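You operate a simulated robot arm through the tools that you are given. There is no shell and no other tool.

The job below is to be done with a simulated robot arm. You get a single attempt, and the scene is never put back.

Task
Run the drier at 60 C with the probe in and trim out the error.
Fine: probe in its hole before the start, and it stays in; after the run the trim knob goes against the error that the probe display shows.

The check looks at the end state, three seconds after you hand in, the way a careful person would. Anything else that was tipped, shoved, dropped, spilled or broken makes it a failure.

Robot
A 6-joint arm with a two-finger parallel gripper, fixed in place. Base frame: the origin is on the floor under the middle of its stand, x ahead of it, y to its left, z up. Readings come in mm, rad, newtons and seconds.
It reaches about 1313 mm from its shoulder. Its first joint turns from -2.897 to 2.897 rad. Payload 3.43 kg.
The TCP is the grasp point between the finger pads, 34 mm short of the fingertips. In the tool frame z runs along the fingers and y along their closing line. The gripper opens to 128 mm. The fingers are 24 mm wide and 12 mm thick; the gripper's body (48 by 130 mm) begins 96 mm behind the TCP.
Orientation is that of the tool frame in the base frame, as a unit quaternion [w, x, y, z]. With the fingers straight down and closing along the base's y, the tool's x points along the base's -x, its y along +y and its z along -z.

Tools
- The arm moves only by the tool arm_command. Its argument "commands" is a list that holds one entry, the list of rows, each a list of 7 numbers: the shift along the tool's x, y, z in mm, then the turn, a rotation vector about the tool's x, y, z in rad, then the finger opening in mm, from 0 to 128. In form: [[[tx, ty, tz, ax, ay, az, hand], ...]]. A call has 1 to 20 rows; each row shifts and turns the commanded pose from where the row before left it, along the tool's axes as they then stand. Each row takes 0.2 s and may step no farther than 50 mm and 0.15 rad from the row before; otherwise, or with a gripper value out of range, the whole call is refused. Where a pose cannot be reached the arm comes as near as it can. A force on the tool above 40 N (or 10 N above the force at the start of the call, whichever is more), or a blocked arm, ends the call early, and 0.2 s more pass. The fingers move at their own pace (about 153 mm/s each) and stop on an object; they squeeze with about 29 N. The grip force told is the motor's: it shows also when the fingers shut on nothing. Time passes only in rows, and 0.2 s behind the last, so rows that do not move let the fingers close. It gives the time, the measured TCP pose, the force on the tool (base axes), the opening and the grip force at its end, in the units of the frame above (readings bear some noise), with the torque about the TCP (base axes, N m) and any sound that the robot's microphone picked up, and new pictures: "views" is both (left out), scene, wrist or none.
- Cameras (640 x 400 px; columns grow to the right, rows downward): "scene" is fixed at [50.7, -499.1, 1450.8]; the picture's right is [0.40, -0.92, 0.00], its down [-0.51, -0.22, -0.83] and it looks along [0.76, 0.33, -0.56] (base axes); focal length 302 px, centre (320, 200). "wrist" rides on the gripper at [76, -11, -160] in the tool frame; the picture's right is [0.15, 0.99, 0.00], its down [-0.88, 0.13, -0.46] and it looks along [-0.45, 0.07, 0.89] (tool axes); focal length 234 px, centre (320, 200). There is no depth. A picture from a camera that has moved, and an enlarged one, comes with that camera's place and axes in the base frame and with its lens.
- close_up(camera, box): a new picture of the part [left, top, right, bottom] of that camera's present view, enlarged. No time passes.
- close_job(): hands the job in; it is judged then, once.

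Nothing tells you positions but the pictures and the camera data. Unless the task says otherwise, let go and move clear before handing in.

The tools are called after "Emit:" as name(argument=value, ...) on one line, values as JSON. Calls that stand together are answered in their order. arm_command: Moves the arm, as the interface text tells. Its arguments: {"type":"object","properties":{"commands":{"type":"array","items":{"type":"array","items":{"type":"array","items":{"type":"number"}}}},"views":{"type":"string","enum":["both","scene","wrist","none"]}},"required":["commands"]} The other tools are called the same way: close_up (camera, box) takes an enlarged picture of a part of a camera's view; close_job () hands the job in.

At the start:

```text
time_s: 0.0
position: [699.0, -157.0, 1105.0]
orientation: [0.0, -0.001, 1.0, 0.0]
force: [-0.1, 0.1, 0.1]
ft_torque: [-0.02, 0.02, 0.03]
width: 127.7
grip_force: 0.1
```

scene: 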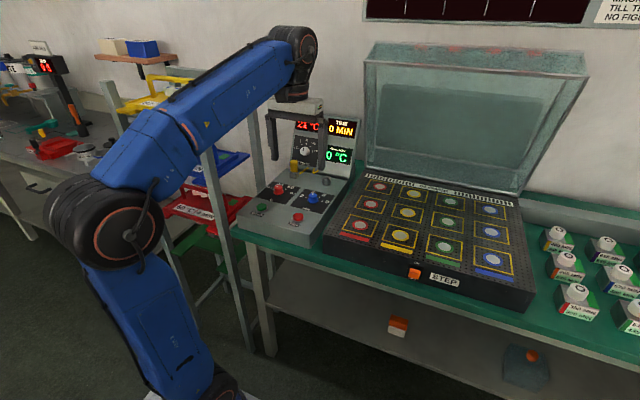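
wrist: 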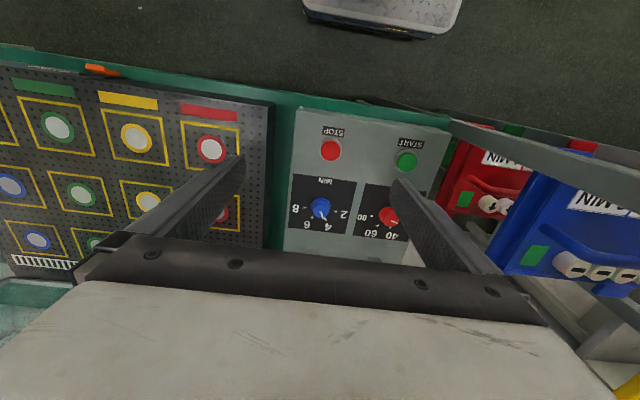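

I see a drier with an open glass lid, a control box with start/stop buttons and two knobs, and displays behind it. I'll first take close-ups to find the probe, its hole, the trim knob and the notice on the wall.

Emit:
close_up(camera="scene", box=[220, 90, 380, 250])

Emit:
close_up(camera="scene", box=[320, 160, 540, 320])

Emit:
close_up(camera="scene", box=[360, 0, 640, 60])

Emit:
close_up(camera="wrist", box=[220, 80, 480, 280])

Emit:
close_up(camera="scene", box=[0, 30, 240, 270])

Emit:
close_up(camera="scene", box=[500, 200, 640, 400])

```text
2.50 times, centred on (300, 170) of scene
camera zoom: at [50.7, -499.1, 1450.8], right [0.4, -0.92, 0.0], down [-0.51, -0.22, -0.83], along [0.76, 0.33, -0.56], focal length 756 px, centre (370, 275)
```

zoom: 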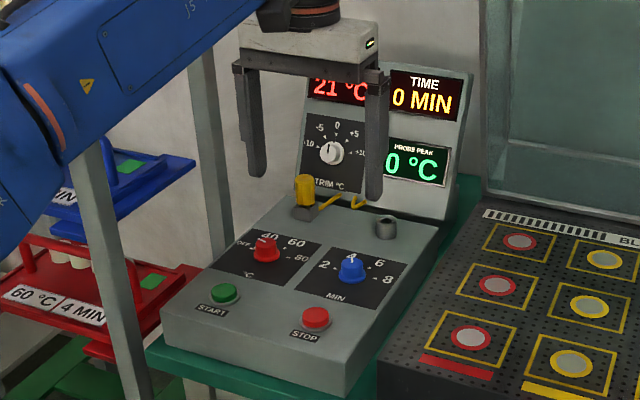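

```text
2.50 times, centred on (430, 240) of scene
camera zoom: at [50.7, -499.1, 1450.8], right [0.4, -0.92, 0.0], down [-0.51, -0.22, -0.83], along [0.76, 0.33, -0.56], focal length 756 px, centre (45, 100)
```

zoom: 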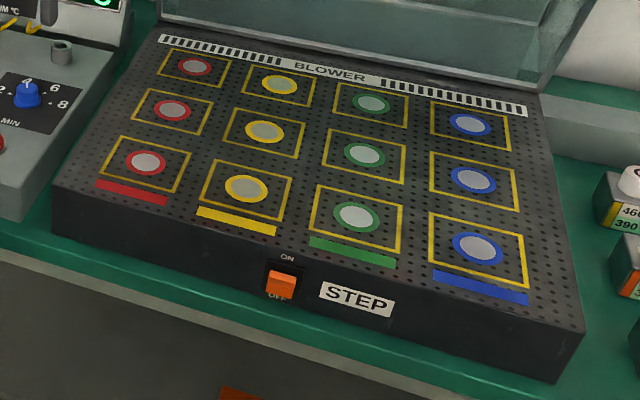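

```text
2.29 times, centred on (500, 30) of scene
camera zoom: at [50.7, -499.1, 1450.8], right [0.4, -0.92, 0.0], down [-0.51, -0.22, -0.83], along [0.76, 0.33, -0.56], focal length 691 px, centre (-91, 589)
```

zoom: 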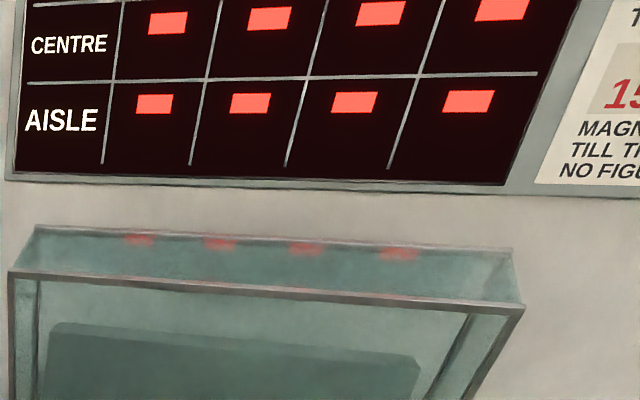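

```text
2.00 times, centred on (350, 180) of wrist
camera zoom: at [623.1, -165.8, 1264.4], right [-0.15, 0.99, 0.0], down [0.88, 0.13, 0.46], along [0.45, 0.07, -0.89], focal length 468 px, centre (260, 240)
```

zoom: 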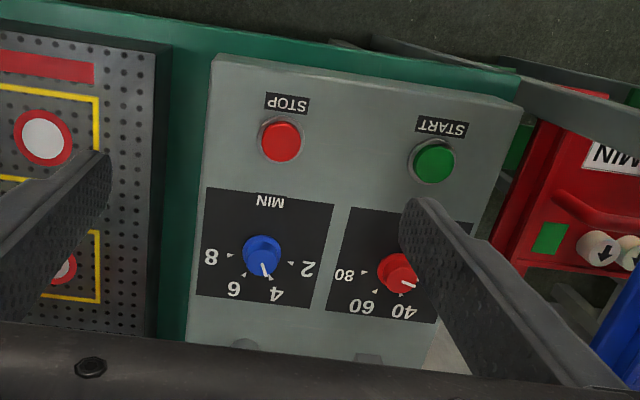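

```text
1.67 times, centred on (120, 150) of scene
camera zoom: at [50.7, -499.1, 1450.8], right [0.4, -0.92, 0.0], down [-0.51, -0.22, -0.83], along [0.76, 0.33, -0.56], focal length 504 px, centre (653, 283)
```

zoom: 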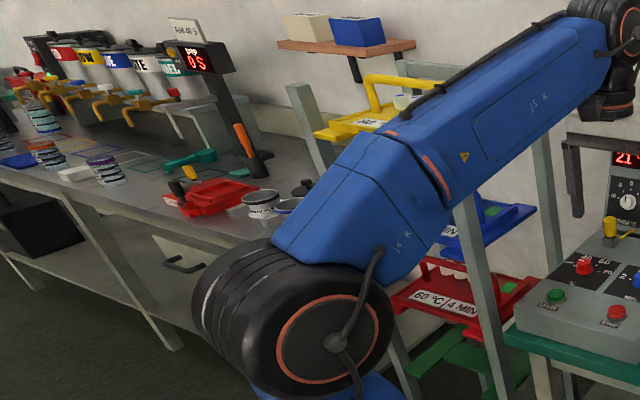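

```text
2.00 times, centred on (570, 300) of scene
camera zoom: at [50.7, -499.1, 1450.8], right [0.4, -0.92, 0.0], down [-0.51, -0.22, -0.83], along [0.76, 0.33, -0.56], focal length 605 px, centre (-180, 0)
```

zoom: 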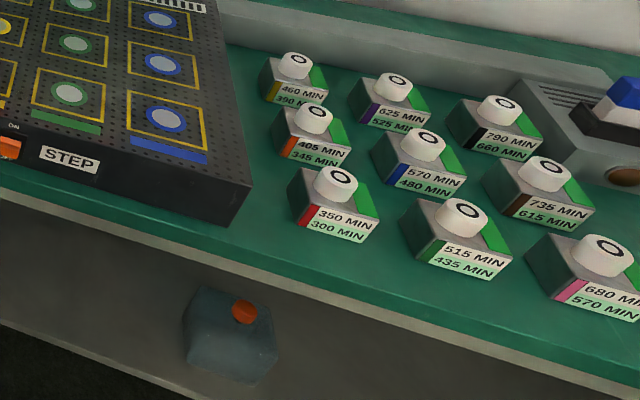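

The console stands at about x 700–1050, y -200 to 70, with its top at about z 870. Yellow probe in its rest near (957, 4), tube with the hole near (957, -133), and a white trim knob on the back panel. I'll back off and tilt to get a front view of the panel.

Emit:
arm_command(commands=[[[33, 31, 0, 0, 0, 0, 128], [33, 31, 0, 0, 0, 0, 128], [33, 30, 0, 0, 0, 0, 128], [0, 0, 0, 0, -0.15, 0, 128], [0, 0, 0, 0, -0.15, 0, 128], [0, 0, 0, 0, -0.15, 0, 128], [0, 0, 0, 0, -0.15, 0, 128], [0, 0, 0, 0, -0.15, 0, 128]]], views="both")

```text
time_s: 1.8
position: [598.9, -62.0, 1105.5]
orientation: [0.366, 0.001, 0.931, 0.0]
force: [0.9, -0.3, -0.7]
ft_torque: [-0.02, 0.06, 0.02]
width: 128.2
grip_force: 0.0
camera wrist: at [436.0, -73.4, 1169.9], right [-0.11, 0.99, -0.1], down [0.33, 0.13, 0.93], along [0.94, 0.07, -0.34], focal length 234 px, centre (320, 200)
```

scene: 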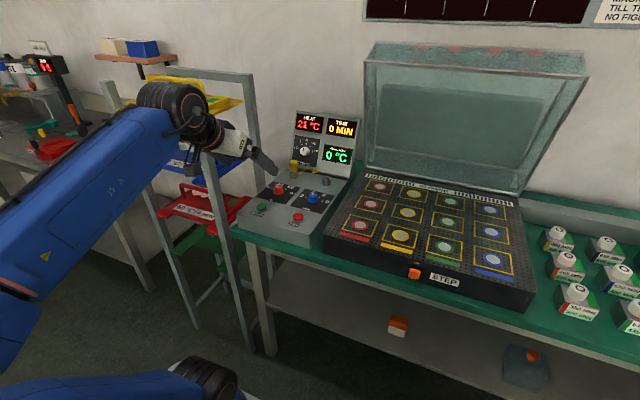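
wrist: 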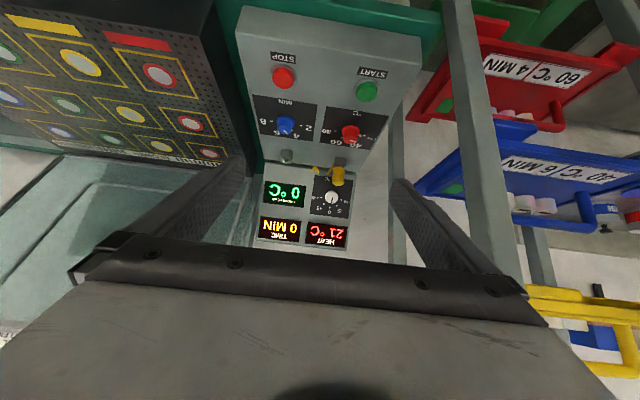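

Emit:
close_up(camera="wrist", box=[240, 60, 400, 160])

Emit:
close_up(camera="wrist", box=[240, 140, 400, 260])

Emit:
close_up(camera="scene", box=[280, 100, 370, 190])

Emit:
close_up(camera="scene", box=[230, 155, 350, 245])

Emit:
close_up(camera="scene", box=[560, 0, 640, 30])

```text
4.00 times, centred on (320, 110) of wrist
camera zoom: at [436.0, -73.4, 1169.9], right [-0.11, 0.99, -0.1], down [0.33, 0.13, 0.93], along [0.94, 0.07, -0.34], focal length 937 px, centre (320, 560)
```

zoom: 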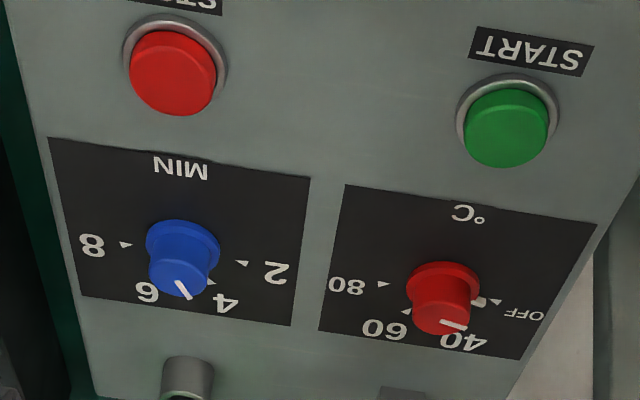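

```text
3.33 times, centred on (320, 200) of wrist
camera zoom: at [436.0, -73.4, 1169.9], right [-0.11, 0.99, -0.1], down [0.33, 0.13, 0.93], along [0.94, 0.07, -0.34], focal length 781 px, centre (320, 200)
```

zoom: 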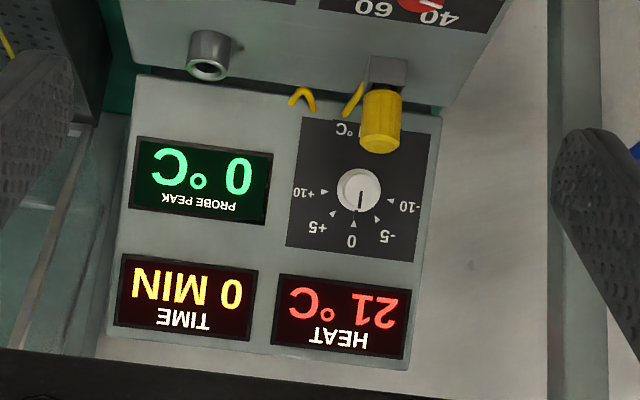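

```text
4.44 times, centred on (325, 145) of scene
camera zoom: at [50.7, -499.1, 1450.8], right [0.4, -0.92, 0.0], down [-0.51, -0.22, -0.83], along [0.76, 0.33, -0.56], focal length 1344 px, centre (298, 444)
```

zoom: 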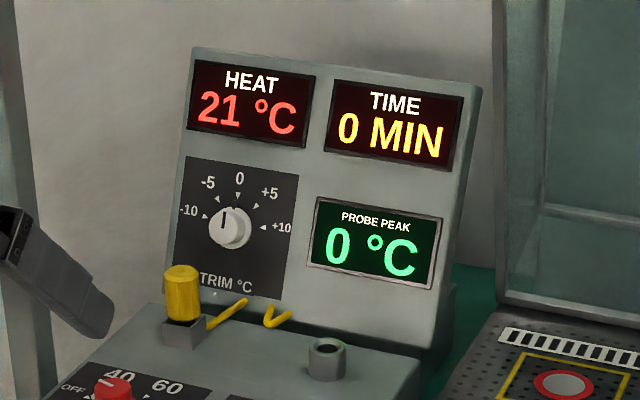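

```text
4.44 times, centred on (290, 200) of scene
camera zoom: at [50.7, -499.1, 1450.8], right [0.4, -0.92, 0.0], down [-0.51, -0.22, -0.83], along [0.76, 0.33, -0.56], focal length 1344 px, centre (453, 200)
```

zoom: 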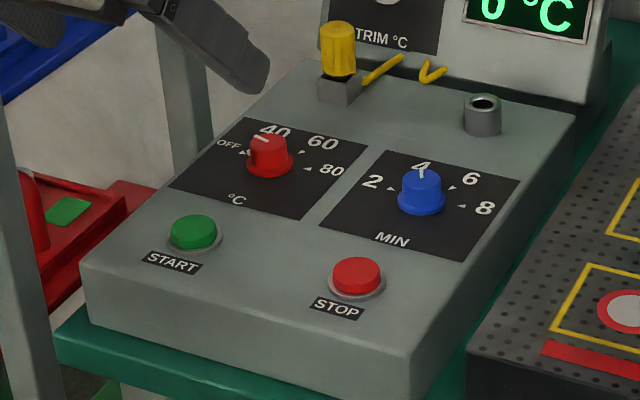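

```text
8.00 times, centred on (600, 15) of scene
camera zoom: at [50.7, -499.1, 1450.8], right [0.4, -0.92, 0.0], down [-0.51, -0.22, -0.83], along [0.76, 0.33, -0.56], focal length 2418 px, centre (-1920, 1680)
```

zoom: 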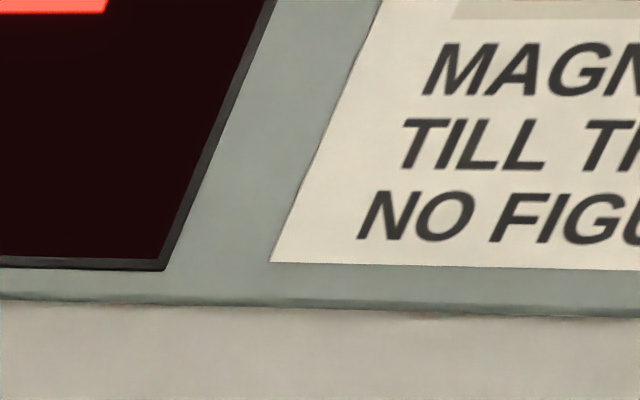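

The red °C knob seems to point at OFF, the blue MIN knob at 4, and the trim at about 0. I'll level the tool and hover above the probe for a close look.

Emit:
arm_command(commands=[[[0, 0, 0, 0, 0.15, 0, 128], [0, 0, 0, 0, 0.15, 0, 128], [0, 0, 0, 0, 0.15, 0, 128], [0, 0, 0, 0, 0.15, 0, 128], [0, 0, 0, 0, 0.15, 0, 128], [-45, 8, 0, 0, 0, 0, 128], [-45, 8, 0, 0, 0, 0, 128], [-45, 8, 0, 0, 0, 0, 128], [-45, 8, 0, 0, 0, 0, 128], [-45, 8, 0, 0, 0, 0, 128], [-45, 8, 0, 0, 0, 0, 128], [-45, 8, 0, 0, 0, 0, 128], [-42, 8, 0, 0, 0, 0, 128], [0, 0, 40, 0, 0, 0, 128]]], views="both")

```text
time_s: 4.8
position: [956.6, 2.9, 1063.8]
orientation: [0.0, -0.001, 1.0, 0.0]
force: [0.1, -0.3, -0.6]
ft_torque: [-0.02, 0.0, -0.04]
width: 128.0
grip_force: 0.1
camera wrist: at [882.5, -7.7, 1221.9], right [-0.15, 0.99, 0.0], down [0.88, 0.13, 0.46], along [0.45, 0.07, -0.89], focal length 234 px, centre (320, 200)
```

scene: 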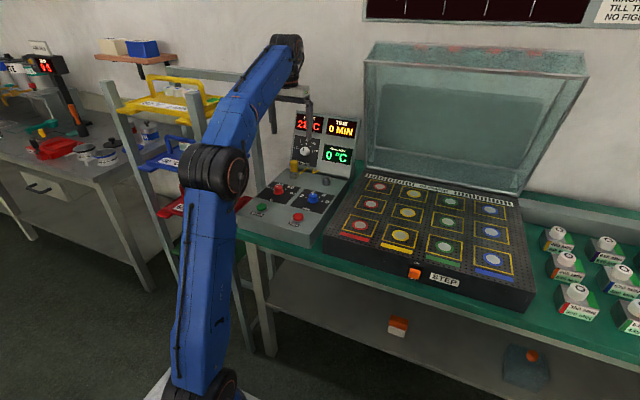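
wrist: 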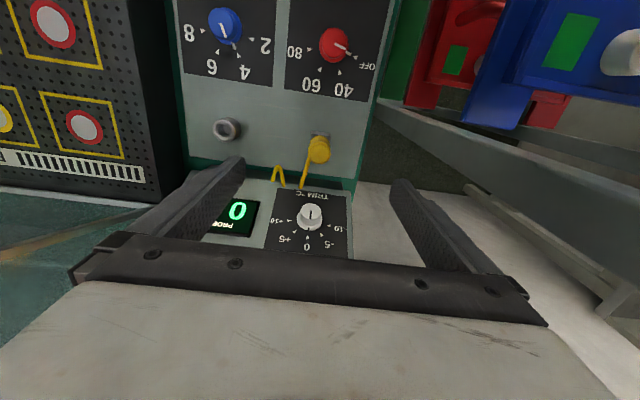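

Emit:
close_up(camera="wrist", box=[180, 90, 380, 215])

Emit:
close_up(camera="wrist", box=[170, 0, 410, 110])

Emit:
close_up(camera="wrist", box=[260, 120, 360, 250])

Emit:
close_up(camera="scene", box=[260, 100, 360, 220])

```text
3.20 times, centred on (280, 152) of wrist
camera zoom: at [882.5, -7.7, 1221.9], right [-0.15, 0.99, 0.0], down [0.88, 0.13, 0.46], along [0.45, 0.07, -0.89], focal length 749 px, centre (448, 352)
```

zoom: 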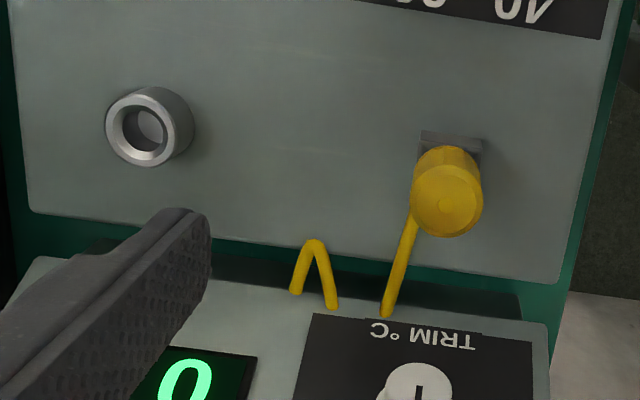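

```text
2.67 times, centred on (290, 55) of wrist
camera zoom: at [882.5, -7.7, 1221.9], right [-0.15, 0.99, 0.0], down [0.88, 0.13, 0.46], along [0.45, 0.07, -0.89], focal length 624 px, centre (400, 587)
```

zoom: 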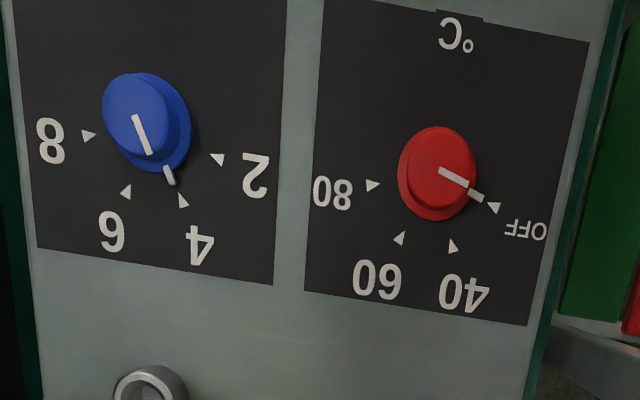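

```text
3.08 times, centred on (310, 185) of wrist
camera zoom: at [882.5, -7.7, 1221.9], right [-0.15, 0.99, 0.0], down [0.88, 0.13, 0.46], along [0.45, 0.07, -0.89], focal length 720 px, centre (351, 246)
```

zoom: 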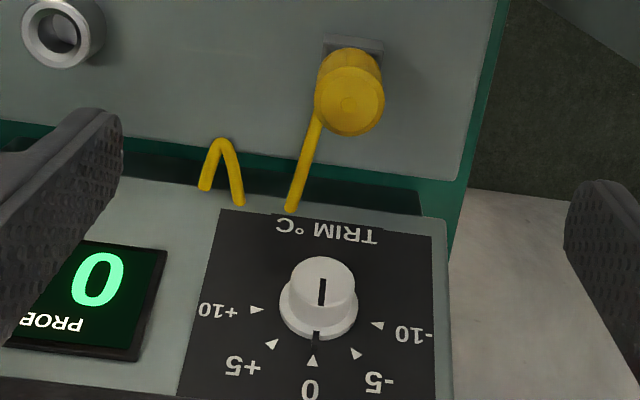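

```text
3.33 times, centred on (310, 160) of scene
camera zoom: at [50.7, -499.1, 1450.8], right [0.4, -0.92, 0.0], down [-0.51, -0.22, -0.83], along [0.76, 0.33, -0.56], focal length 1008 px, centre (353, 333)
```

zoom: 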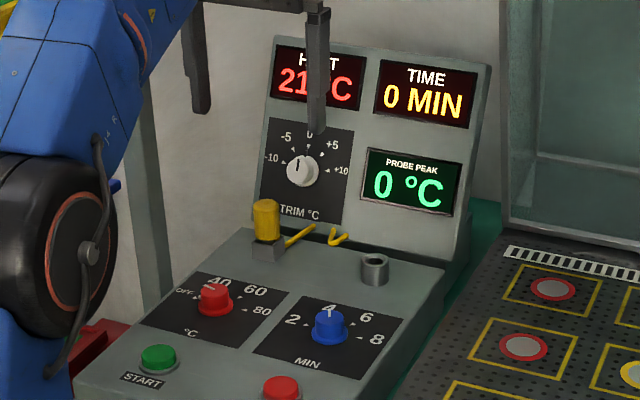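

The °C knob is confirmed at OFF, and 60 is about 100° clockwise from it. The trim is at 0, and the probe handle is near (963.6, 3.8) with its top at about z 928. I'll come down over the probe to check alignment.

Emit:
arm_command(commands=[[[-7, 0.9, 35, 0, 0, 0, 128], [0, 0, 40, 0, 0, 0, 90], [0, 0, 0, 0, 0, 0, 90]]], views="both")

```text
time_s: 5.6
position: [963.8, 0.0, 987.5]
orientation: [0.0, 0.001, 1.0, 0.0]
force: [0.5, -0.3, 0.1]
ft_torque: [-0.03, -0.02, 0.02]
width: 89.9
grip_force: 0.0
camera wrist: at [887.7, -10.7, 1145.9], right [-0.15, 0.99, 0.0], down [0.88, 0.13, 0.46], along [0.45, 0.07, -0.89], focal length 234 px, centre (320, 200)
```

scene: 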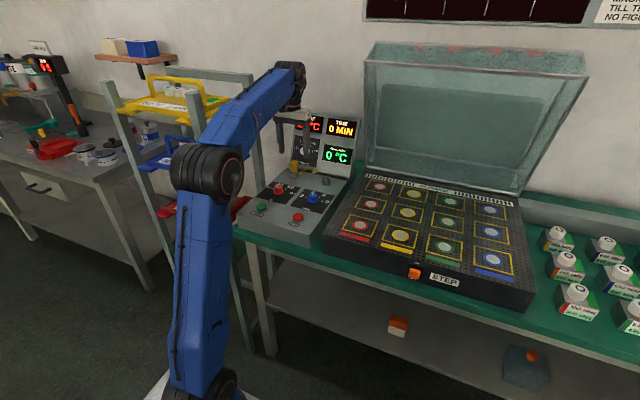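
wrist: 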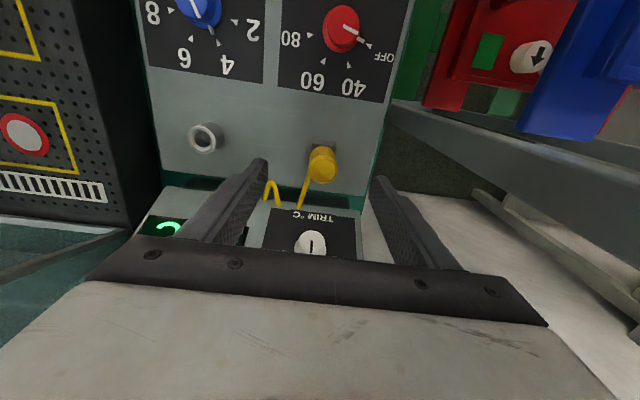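

The probe handle shows close to the finger centre line. I'll hold still to judge the reading noise and take an enlarged view.

Emit:
arm_command(commands=[[[0, 0, 0, 0, 0, 0, 90]]], views="none")

Emit:
arm_command(commands=[[[0, 0, 0, 0, 0, 0, 90]]], views="none")

Emit:
close_up(camera="wrist", box=[180, 110, 380, 235])

Emit:
close_up(camera="scene", box=[270, 110, 350, 200])

```text
time_s: 6.0
position: [962.3, -0.8, 989.0]
orientation: [0.0, 0.0, 1.0, 0.0]
force: [-0.2, 0.3, -0.2]
ft_torque: [-0.01, 0.03, -0.02]
width: 90.0
grip_force: 0.1
```

```text
time_s: 6.4
position: [963.9, -1.0, 987.7]
orientation: [-0.001, 0.0, 1.0, 0.0]
force: [0.8, -0.7, -1.0]
ft_torque: [0.01, -0.02, 0.03]
width: 89.9
grip_force: 0.0
```

```text
3.20 times, centred on (280, 172) of wrist
camera zoom: at [887.6, -10.6, 1146.1], right [-0.15, 0.99, 0.0], down [0.88, 0.13, 0.46], along [0.45, 0.07, -0.89], focal length 749 px, centre (448, 288)
```

zoom: 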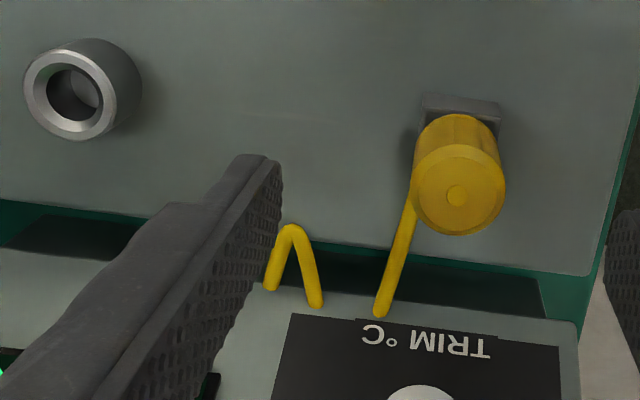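

```text
4.44 times, centred on (310, 155) of scene
camera zoom: at [50.7, -499.1, 1450.8], right [0.4, -0.92, 0.0], down [-0.51, -0.22, -0.83], along [0.76, 0.33, -0.56], focal length 1344 px, centre (364, 400)
```

zoom: 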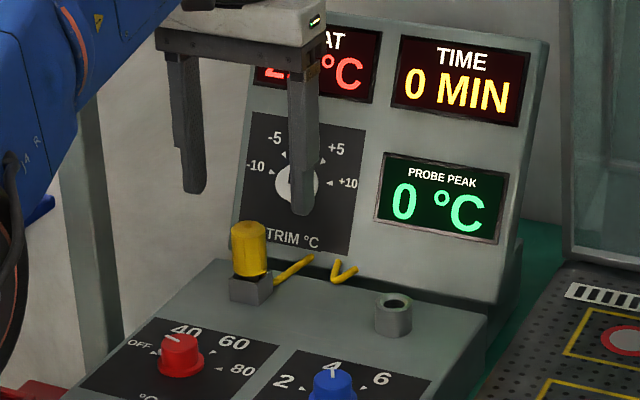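

The probe handle is about 28 mm wide, centred near (963.7, 4.5), and the tube hole is near (963.5, -130.4) with its rim at z ≈ 886. I'll shift 4 mm in y, come down around the handle and look before closing.

Emit:
arm_command(commands=[[[-0.5, 4, 0, 0, 0, 0, 80], [0, 0, 30, 0, 0, 0, 70], [0, 0, 27, 0, 0, 0, 70], [0, 0, 0, 0, 0, 0, 60]]], views="both")

Emit:
close_up(camera="scene", box=[270, 110, 350, 200])

Emit:
close_up(camera="wrist", box=[220, 110, 420, 235])

```text
time_s: 7.4
position: [963.4, 4.0, 933.5]
orientation: [-0.001, 0.0, 1.0, -0.001]
force: [-0.8, -0.7, 0.3]
ft_torque: [0.0, -0.04, -0.02]
width: 60.0
grip_force: 0.2
camera wrist: at [888.7, -6.1, 1091.2], right [-0.15, 0.99, 0.0], down [0.88, 0.13, 0.46], along [0.45, 0.07, -0.89], focal length 234 px, centre (320, 200)
```

scene: 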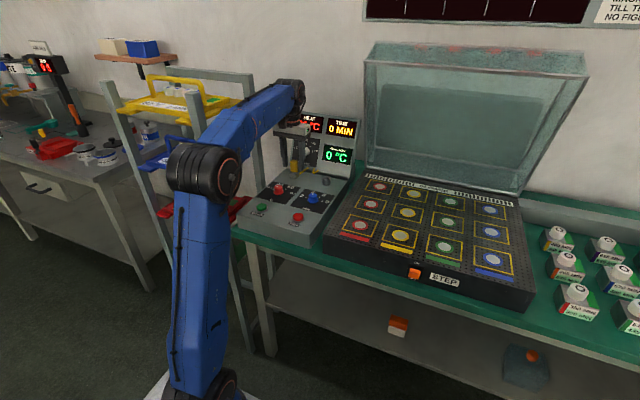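
wrist: 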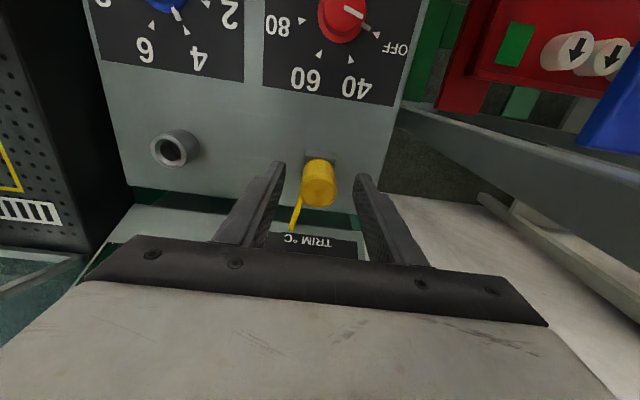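

```text
4.44 times, centred on (310, 155) of scene
camera zoom: at [50.7, -499.1, 1450.8], right [0.4, -0.92, 0.0], down [-0.51, -0.22, -0.83], along [0.76, 0.33, -0.56], focal length 1344 px, centre (364, 400)
```

zoom: 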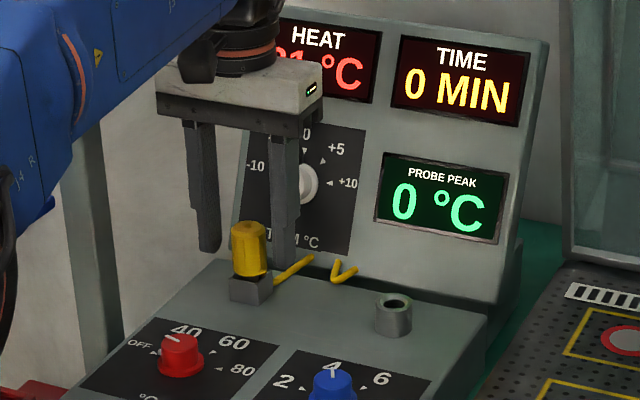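

```text
3.20 times, centred on (320, 172) of wrist
camera zoom: at [888.7, -6.1, 1091.2], right [-0.15, 0.99, 0.0], down [0.88, 0.13, 0.46], along [0.45, 0.07, -0.89], focal length 749 px, centre (320, 288)
```

zoom: 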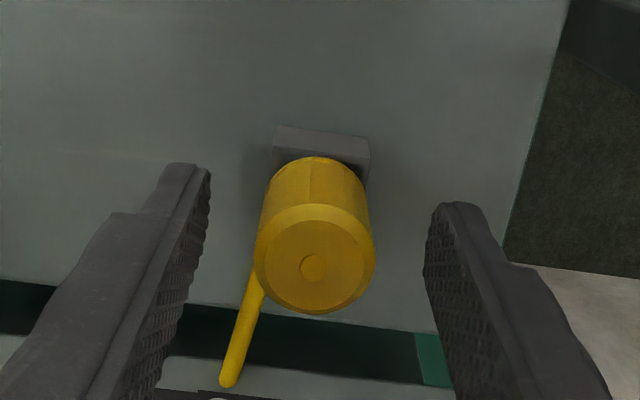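

The fingers straddle the handle evenly, with their tips just above the block. I'll close on it.

Emit:
arm_command(commands=[[[0, 0, 0, 0, 0, 0, 40], [0, 0, 0, 0, 0, 0, 20], [0, 0, 0, 0, 0, 0, 20]]], views="wrist")

```text
time_s: 8.2
position: [963.6, 3.9, 932.0]
orientation: [-0.001, -0.001, 1.0, 0.0]
force: [-0.4, -0.2, -0.2]
ft_torque: [0.03, 0.01, 0.02]
width: 28.2
grip_force: 29.4
camera wrist: at [888.8, -6.1, 1091.2], right [-0.15, 0.99, 0.0], down [0.88, 0.13, 0.46], along [0.45, 0.07, -0.89], focal length 234 px, centre (320, 200)
```

wrist: 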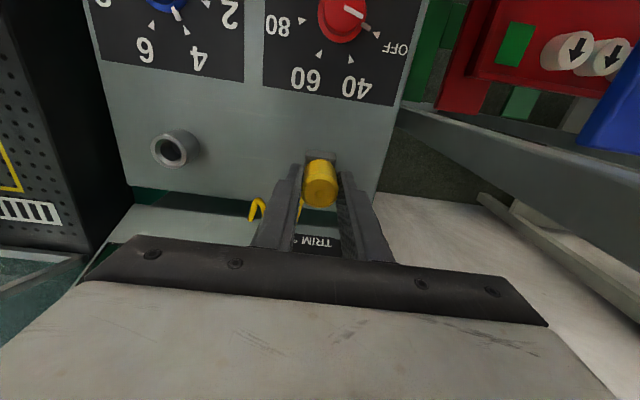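

Gripped at 28.2 mm with no side load. I'll lift straight up.

Emit:
arm_command(commands=[[[0, 0, -10, 0, 0, 0, 20], [0, 0, -20, 0, 0, 0, 20], [0, 0, -30, 0, 0, 0, 20], [0, 0, -30, 0, 0, 0, 20], [0, 0, -20, 0, 0, 0, 20], [0, 0, 0, 0, 0, 0, 20]]], views="both")

Emit:
close_up(camera="scene", box=[270, 80, 360, 200])

Emit:
close_up(camera="wrist", box=[180, 100, 420, 250])

```text
time_s: 9.6
position: [965.1, 3.5, 1041.8]
orientation: [0.001, 0.0, 1.0, 0.0]
force: [0.1, 0.1, 0.3]
ft_torque: [0.0, 0.01, 0.0]
width: 28.3
grip_force: 29.3
camera wrist: at [888.8, -7.2, 1201.0], right [-0.15, 0.99, 0.0], down [0.88, 0.13, 0.46], along [0.45, 0.07, -0.89], focal length 234 px, centre (320, 200)
```

scene: 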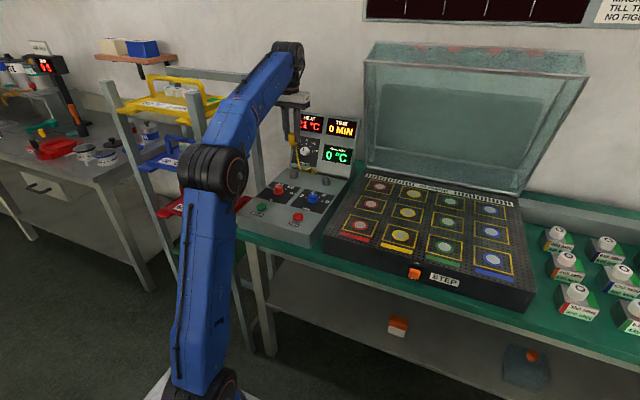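
wrist: 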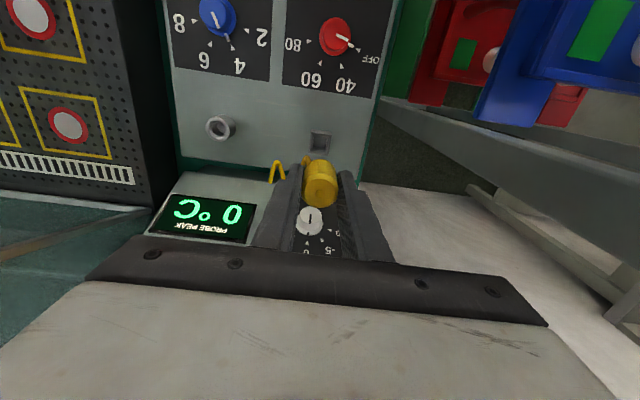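

```text
3.33 times, centred on (315, 140) of scene
camera zoom: at [50.7, -499.1, 1450.8], right [0.4, -0.92, 0.0], down [-0.51, -0.22, -0.83], along [0.76, 0.33, -0.56], focal length 1008 px, centre (337, 400)
```

zoom: 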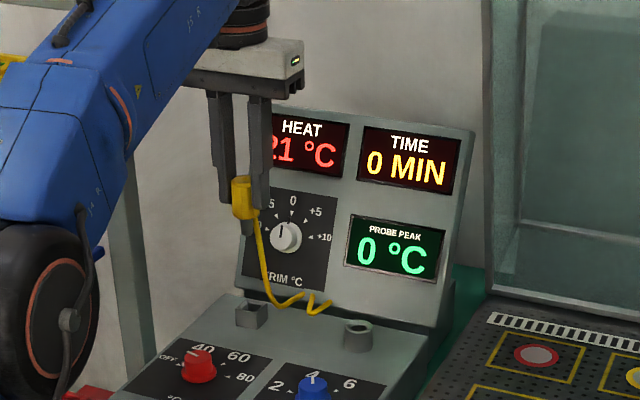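

```text
2.67 times, centred on (300, 175) of wrist
camera zoom: at [888.8, -7.2, 1201.0], right [-0.15, 0.99, 0.0], down [0.88, 0.13, 0.46], along [0.45, 0.07, -0.89], focal length 624 px, centre (373, 267)
```

zoom: 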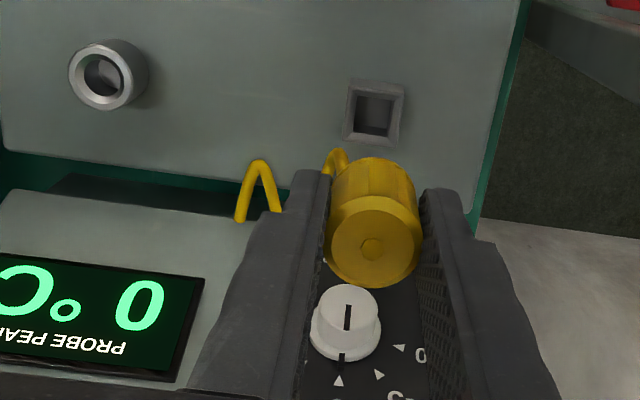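

The probe is out with a short stem and its cable following. I'll carry it about 135 mm to the right over the tube and lower to a little above the rim.

Emit:
arm_command(commands=[[[0, -20, 0, 0, 0, 0, 20], [0, -35, 0, 0, 0, 0, 20], [0, -40, 0, 0, 0, 0, 20], [0, -25, 0, 0, 0, 0, 20], [0, -14.8, 0, 0, 0, 0, 20], [0, 0, 30, 0, 0, 0, 20], [0, 0, 30, 0, 0, 0, 20], [0, 0, 20, 0, 0, 0, 20], [0, 0, 0, 0, 0, 0, 20], [0, 0, 0, 0, 0, 0, 20]]], views="both")

Emit:
close_up(camera="scene", box=[280, 110, 370, 200])

Emit:
close_up(camera="wrist", box=[220, 110, 420, 235])

```text
time_s: 11.8
position: [963.2, -130.4, 964.4]
orientation: [0.0, 0.0, 1.0, 0.0]
force: [-0.5, 0.0, -1.3]
ft_torque: [0.0, 0.04, 0.01]
width: 28.6
grip_force: 29.1
camera wrist: at [887.9, -141.1, 1123.4], right [-0.15, 0.99, 0.0], down [0.88, 0.13, 0.46], along [0.45, 0.07, -0.89], focal length 234 px, centre (320, 200)
```

scene: 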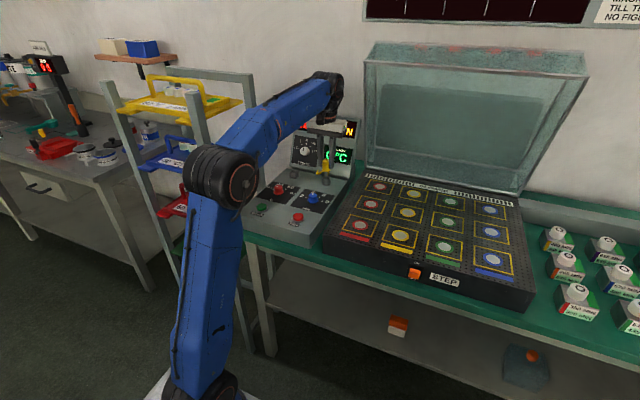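
wrist: 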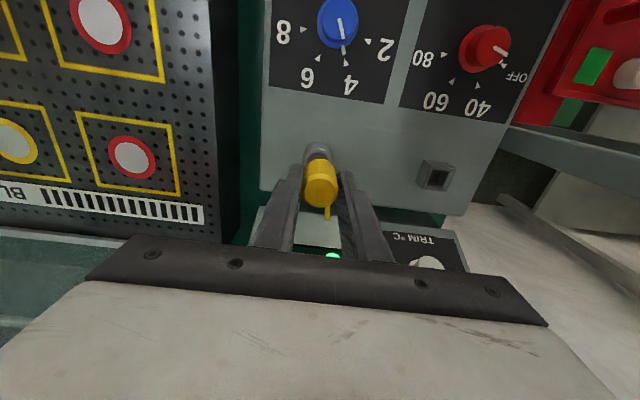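

```text
4.44 times, centred on (325, 155) of scene
camera zoom: at [50.7, -499.1, 1450.8], right [0.4, -0.92, 0.0], down [-0.51, -0.22, -0.83], along [0.76, 0.33, -0.56], focal length 1344 px, centre (298, 400)
```

zoom: 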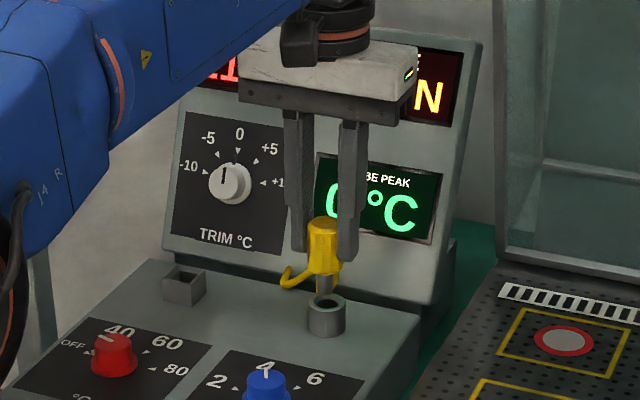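

```text
3.20 times, centred on (320, 172) of wrist
camera zoom: at [887.9, -141.1, 1123.4], right [-0.15, 0.99, 0.0], down [0.88, 0.13, 0.46], along [0.45, 0.07, -0.89], focal length 749 px, centre (320, 288)
```

zoom: 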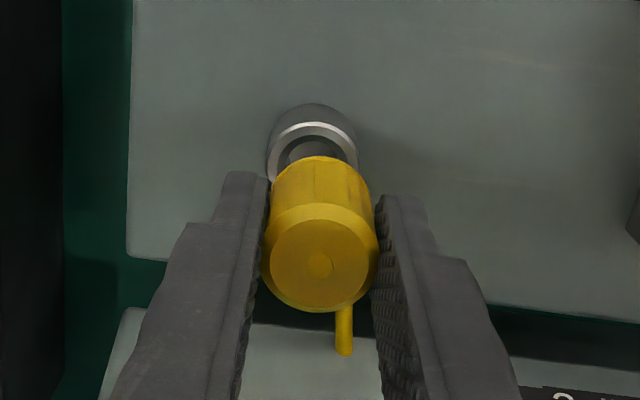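

The stem hangs above the tube but appears 2–3 mm off in y. I'll zoom in further in both views to measure it.

Emit:
close_up(camera="scene", box=[310, 155, 342, 190])

Emit:
close_up(camera="wrist", box=[285, 130, 355, 215])

```text
11.43 times, centred on (326, 172) of scene
camera zoom: at [50.7, -499.1, 1450.8], right [0.4, -0.92, 0.0], down [-0.51, -0.22, -0.83], along [0.76, 0.33, -0.56], focal length 3455 px, centre (251, 514)
```

zoom: 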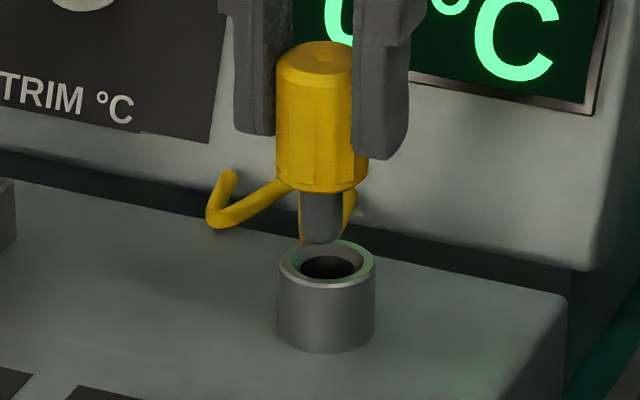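

```text
4.71 times, centred on (320, 172) of wrist
camera zoom: at [887.9, -141.1, 1123.4], right [-0.15, 0.99, 0.0], down [0.88, 0.13, 0.46], along [0.45, 0.07, -0.89], focal length 1102 px, centre (320, 329)
```

zoom: 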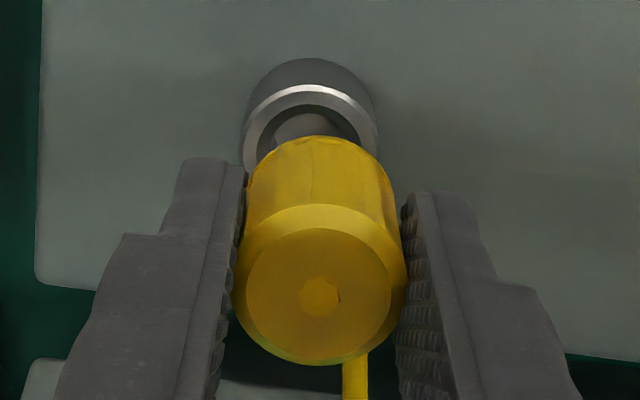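

Both views agree the tube is about 2 mm further to -y and slightly further forward. I'll correct by that and check again.

Emit:
arm_command(commands=[[[-0.8, -2.1, 0, 0, 0, 0, 20], [0, 0, 12, 0, 0, 0, 20], [0, 0, 0, 0, 0, 0, 20]]], views="wrist")

Emit:
close_up(camera="scene", box=[310, 155, 342, 190])

Emit:
close_up(camera="wrist", box=[285, 130, 355, 215])

```text
time_s: 12.6
position: [965.0, -132.4, 953.0]
orientation: [0.0, -0.001, 1.0, 0.0]
force: [-0.4, 0.0, -0.4]
ft_torque: [0.03, -0.02, -0.01]
width: 28.6
grip_force: 28.5
camera wrist: at [888.7, -142.7, 1111.2], right [-0.15, 0.99, 0.0], down [0.88, 0.13, 0.46], along [0.45, 0.07, -0.89], focal length 234 px, centre (320, 200)
```

wrist: 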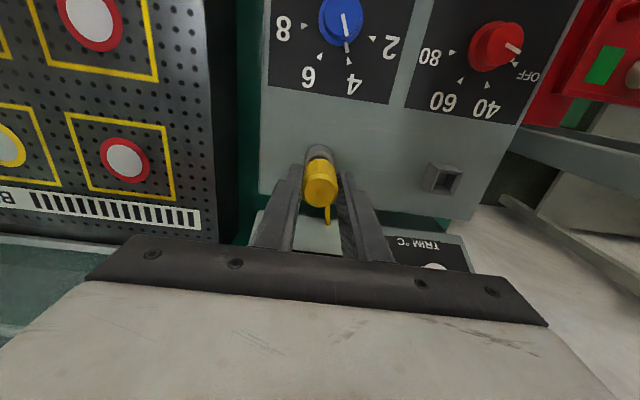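

```text
11.43 times, centred on (326, 172) of scene
camera zoom: at [50.7, -499.1, 1450.8], right [0.4, -0.92, 0.0], down [-0.51, -0.22, -0.83], along [0.76, 0.33, -0.56], focal length 3455 px, centre (251, 514)
```

zoom: 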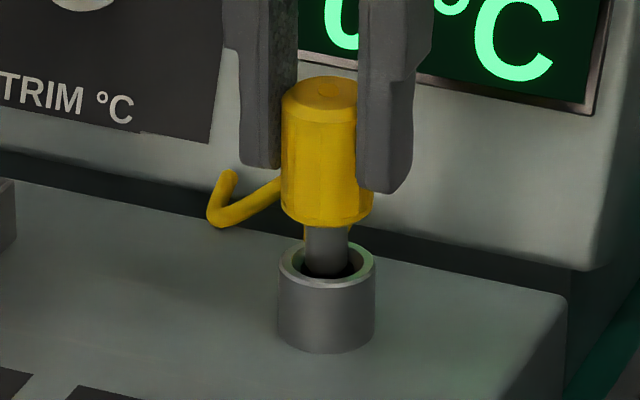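

```text
4.71 times, centred on (320, 172) of wrist
camera zoom: at [888.7, -142.7, 1111.2], right [-0.15, 0.99, 0.0], down [0.88, 0.13, 0.46], along [0.45, 0.07, -0.89], focal length 1102 px, centre (320, 329)
```

zoom: 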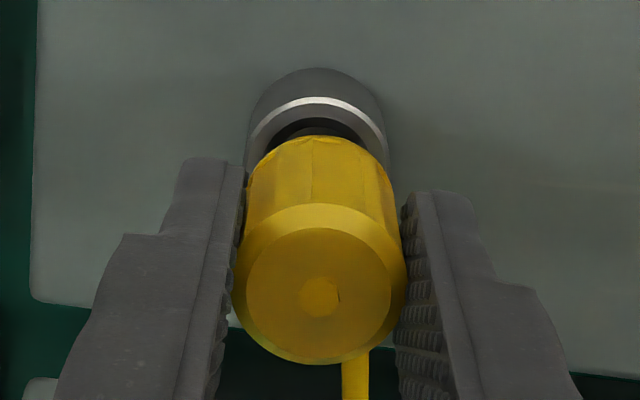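

The stem is now centred on the bore in both views. I'll lower it in small steps and watch the force.

Emit:
arm_command(commands=[[[0, -0.3, 5, 0, 0, 0, 20], [0, 0, 5, 0, 0, 0, 20], [0, 0, 4, 0, 0, 0, 20], [0, 0, 0, 0, 0, 0, 20]]], views="wrist")

Emit:
close_up(camera="scene", box=[310, 155, 342, 190])

```text
time_s: 13.6
position: [963.2, -132.3, 938.4]
orientation: [0.0, -0.001, 1.0, 0.0]
force: [-0.2, 0.6, 0.0]
ft_torque: [0.0, 0.0, 0.0]
width: 28.4
grip_force: 29.0
camera wrist: at [888.8, -142.4, 1096.8], right [-0.15, 0.99, 0.0], down [0.88, 0.13, 0.46], along [0.45, 0.07, -0.89], focal length 234 px, centre (320, 200)
```

wrist: 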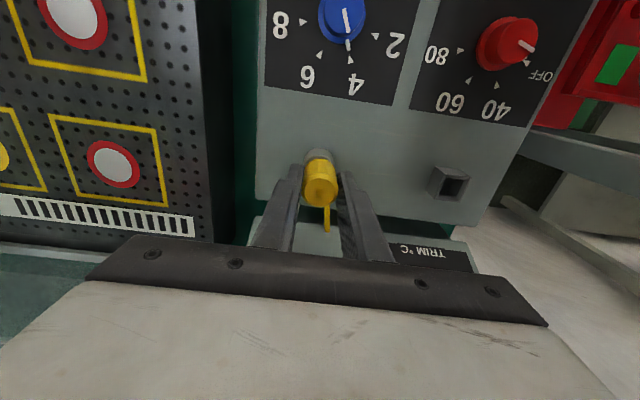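

```text
11.43 times, centred on (326, 172) of scene
camera zoom: at [50.7, -499.1, 1450.8], right [0.4, -0.92, 0.0], down [-0.51, -0.22, -0.83], along [0.76, 0.33, -0.56], focal length 3455 px, centre (251, 514)
```

zoom: 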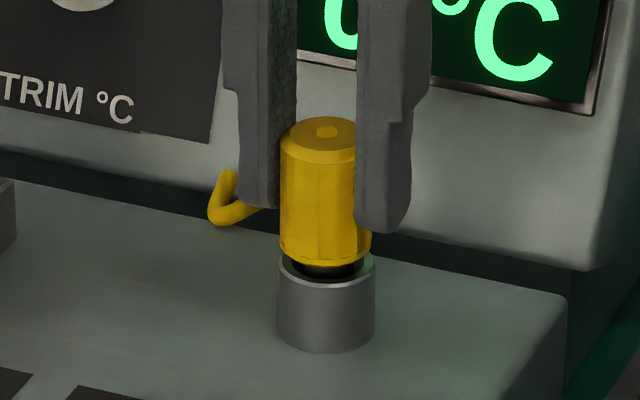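

The stem is in the bore with about 6 mm left. I'll lower gently until it seats.

Emit:
arm_command(commands=[[[0, 0, 2, 0, 0, 0, 20], [0, 0, 2, 0, 0, 0, 20], [0, 0, 1, 0, 0, 0, 20], [0, 0, 0, 0, 0, 0, 20]]], views="none")

Emit:
close_up(camera="scene", box=[310, 155, 342, 190])

```text
time_s: 14.6
position: [964.7, -133.5, 933.4]
orientation: [0.001, 0.0, 1.0, 0.0]
force: [-1.9, 2.2, 12.7]
ft_torque: [0.03, 0.13, -0.03]
width: 28.3
grip_force: 29.6
```

```text
11.43 times, centred on (326, 172) of scene
camera zoom: at [50.7, -499.1, 1450.8], right [0.4, -0.92, 0.0], down [-0.51, -0.22, -0.83], along [0.76, 0.33, -0.56], focal length 3455 px, centre (251, 514)
```

zoom: 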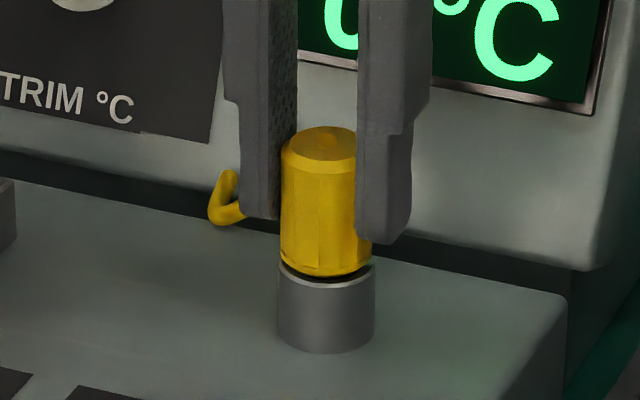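

There is a 12.7 N upward contact, with perhaps a 3 mm gap still showing. I'll add a small further push to see whether it is fully seated.

Emit:
arm_command(commands=[[[0, 0, 1, 0, 0, 0, 20], [0, 0, 0, 0, 0, 0, 20]]], views="wrist")

Emit:
close_up(camera="scene", box=[310, 155, 342, 190])

Emit:
close_up(camera="wrist", box=[285, 130, 355, 215])

```text
time_s: 15.2
position: [964.2, -132.7, 931.7]
orientation: [0.001, 0.001, 1.0, -0.001]
force: [4.4, 1.2, 19.0]
ft_torque: [0.19, -0.36, 0.0]
width: 28.4
grip_force: 28.5
camera wrist: at [888.6, -142.4, 1091.1], right [-0.15, 0.99, 0.0], down [0.88, 0.13, 0.46], along [0.45, 0.07, -0.89], focal length 234 px, centre (320, 200)
```

wrist: 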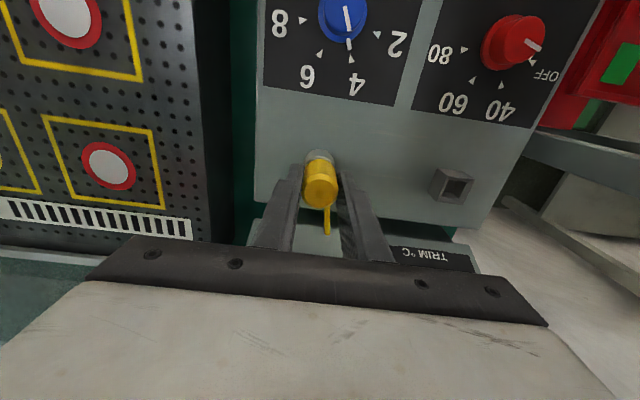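

```text
11.43 times, centred on (326, 172) of scene
camera zoom: at [50.7, -499.1, 1450.8], right [0.4, -0.92, 0.0], down [-0.51, -0.22, -0.83], along [0.76, 0.33, -0.56], focal length 3455 px, centre (251, 514)
```

zoom: 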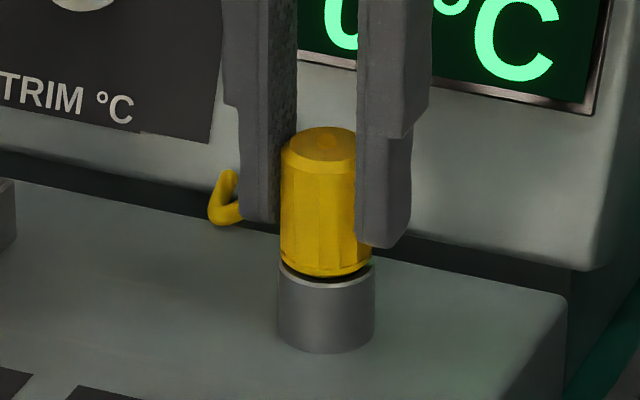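

```text
4.71 times, centred on (320, 172) of wrist
camera zoom: at [888.6, -142.4, 1091.1], right [-0.15, 0.99, 0.0], down [0.88, 0.13, 0.46], along [0.45, 0.07, -0.89], focal length 1102 px, centre (320, 329)
```

zoom: 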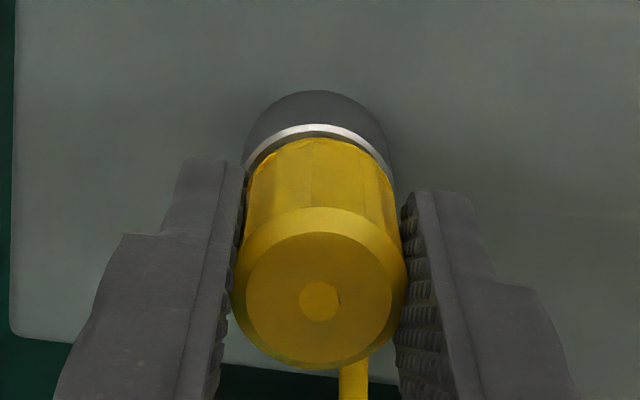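

The probe has bottomed in the tube at the same height it had in its rest. I'll ease the pressure, open and rise straight up.

Emit:
arm_command(commands=[[[0, 0, -1.5, 0, 0, 0, 20], [0, 0, 0, 0, 0, 0, 40], [0, 0, 0, 0, 0, 0, 60], [0, 0, 0, 0, 0, 0, 60], [0, 0, -20, 0, 0, 0, 60], [0, 0, -40, 0, 0, 0, 60], [0, 0, -40, 0, 0, 0, 60], [0, 0, 0, 0, 0, 0, 60]]], views="both")

Emit:
close_up(camera="scene", box=[280, 110, 370, 200])

Emit:
close_up(camera="wrist", box=[240, 80, 400, 200])

```text
time_s: 17.0
position: [962.3, -131.5, 1033.4]
orientation: [0.0, 0.0, 1.0, -0.001]
force: [-0.2, -0.4, -0.3]
ft_torque: [0.01, 0.03, 0.02]
width: 60.1
grip_force: 0.1
camera wrist: at [888.1, -140.7, 1192.1], right [-0.15, 0.99, 0.0], down [0.88, 0.13, 0.46], along [0.45, 0.07, -0.89], focal length 234 px, centre (320, 200)
```

scene: 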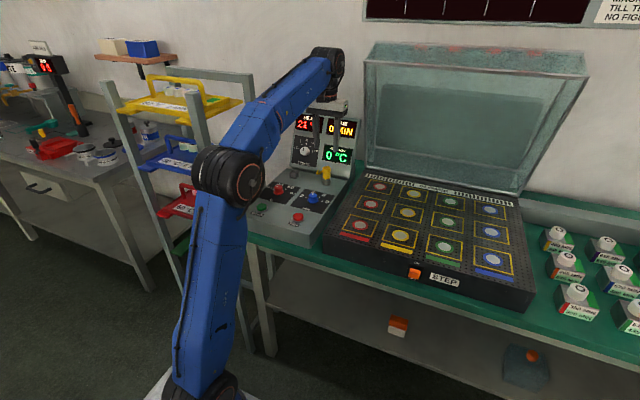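
wrist: 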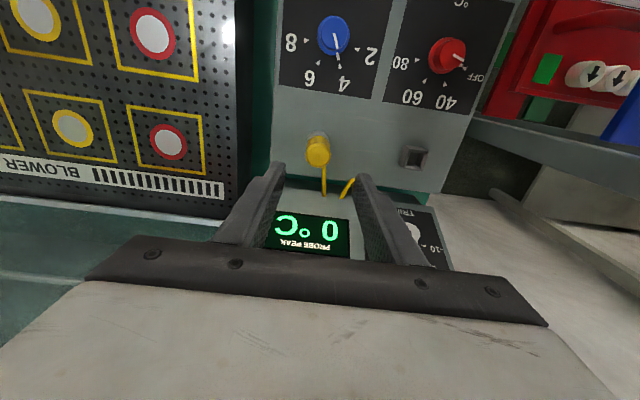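

```text
4.44 times, centred on (325, 155) of scene
camera zoom: at [50.7, -499.1, 1450.8], right [0.4, -0.92, 0.0], down [-0.51, -0.22, -0.83], along [0.76, 0.33, -0.56], focal length 1344 px, centre (298, 400)
```

zoom: 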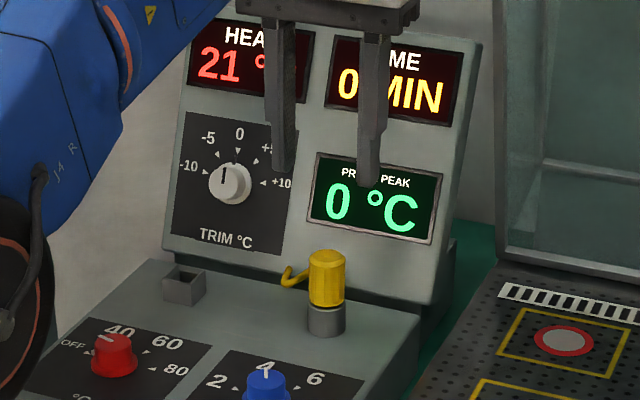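

```text
3.33 times, centred on (320, 140) of wrist
camera zoom: at [888.1, -140.7, 1192.1], right [-0.15, 0.99, 0.0], down [0.88, 0.13, 0.46], along [0.45, 0.07, -0.89], focal length 781 px, centre (320, 400)
```

zoom: 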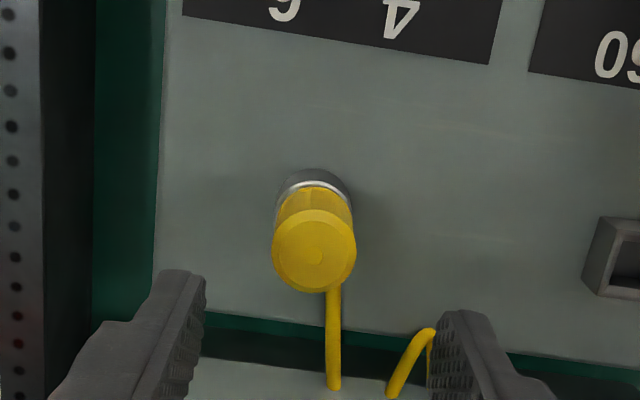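

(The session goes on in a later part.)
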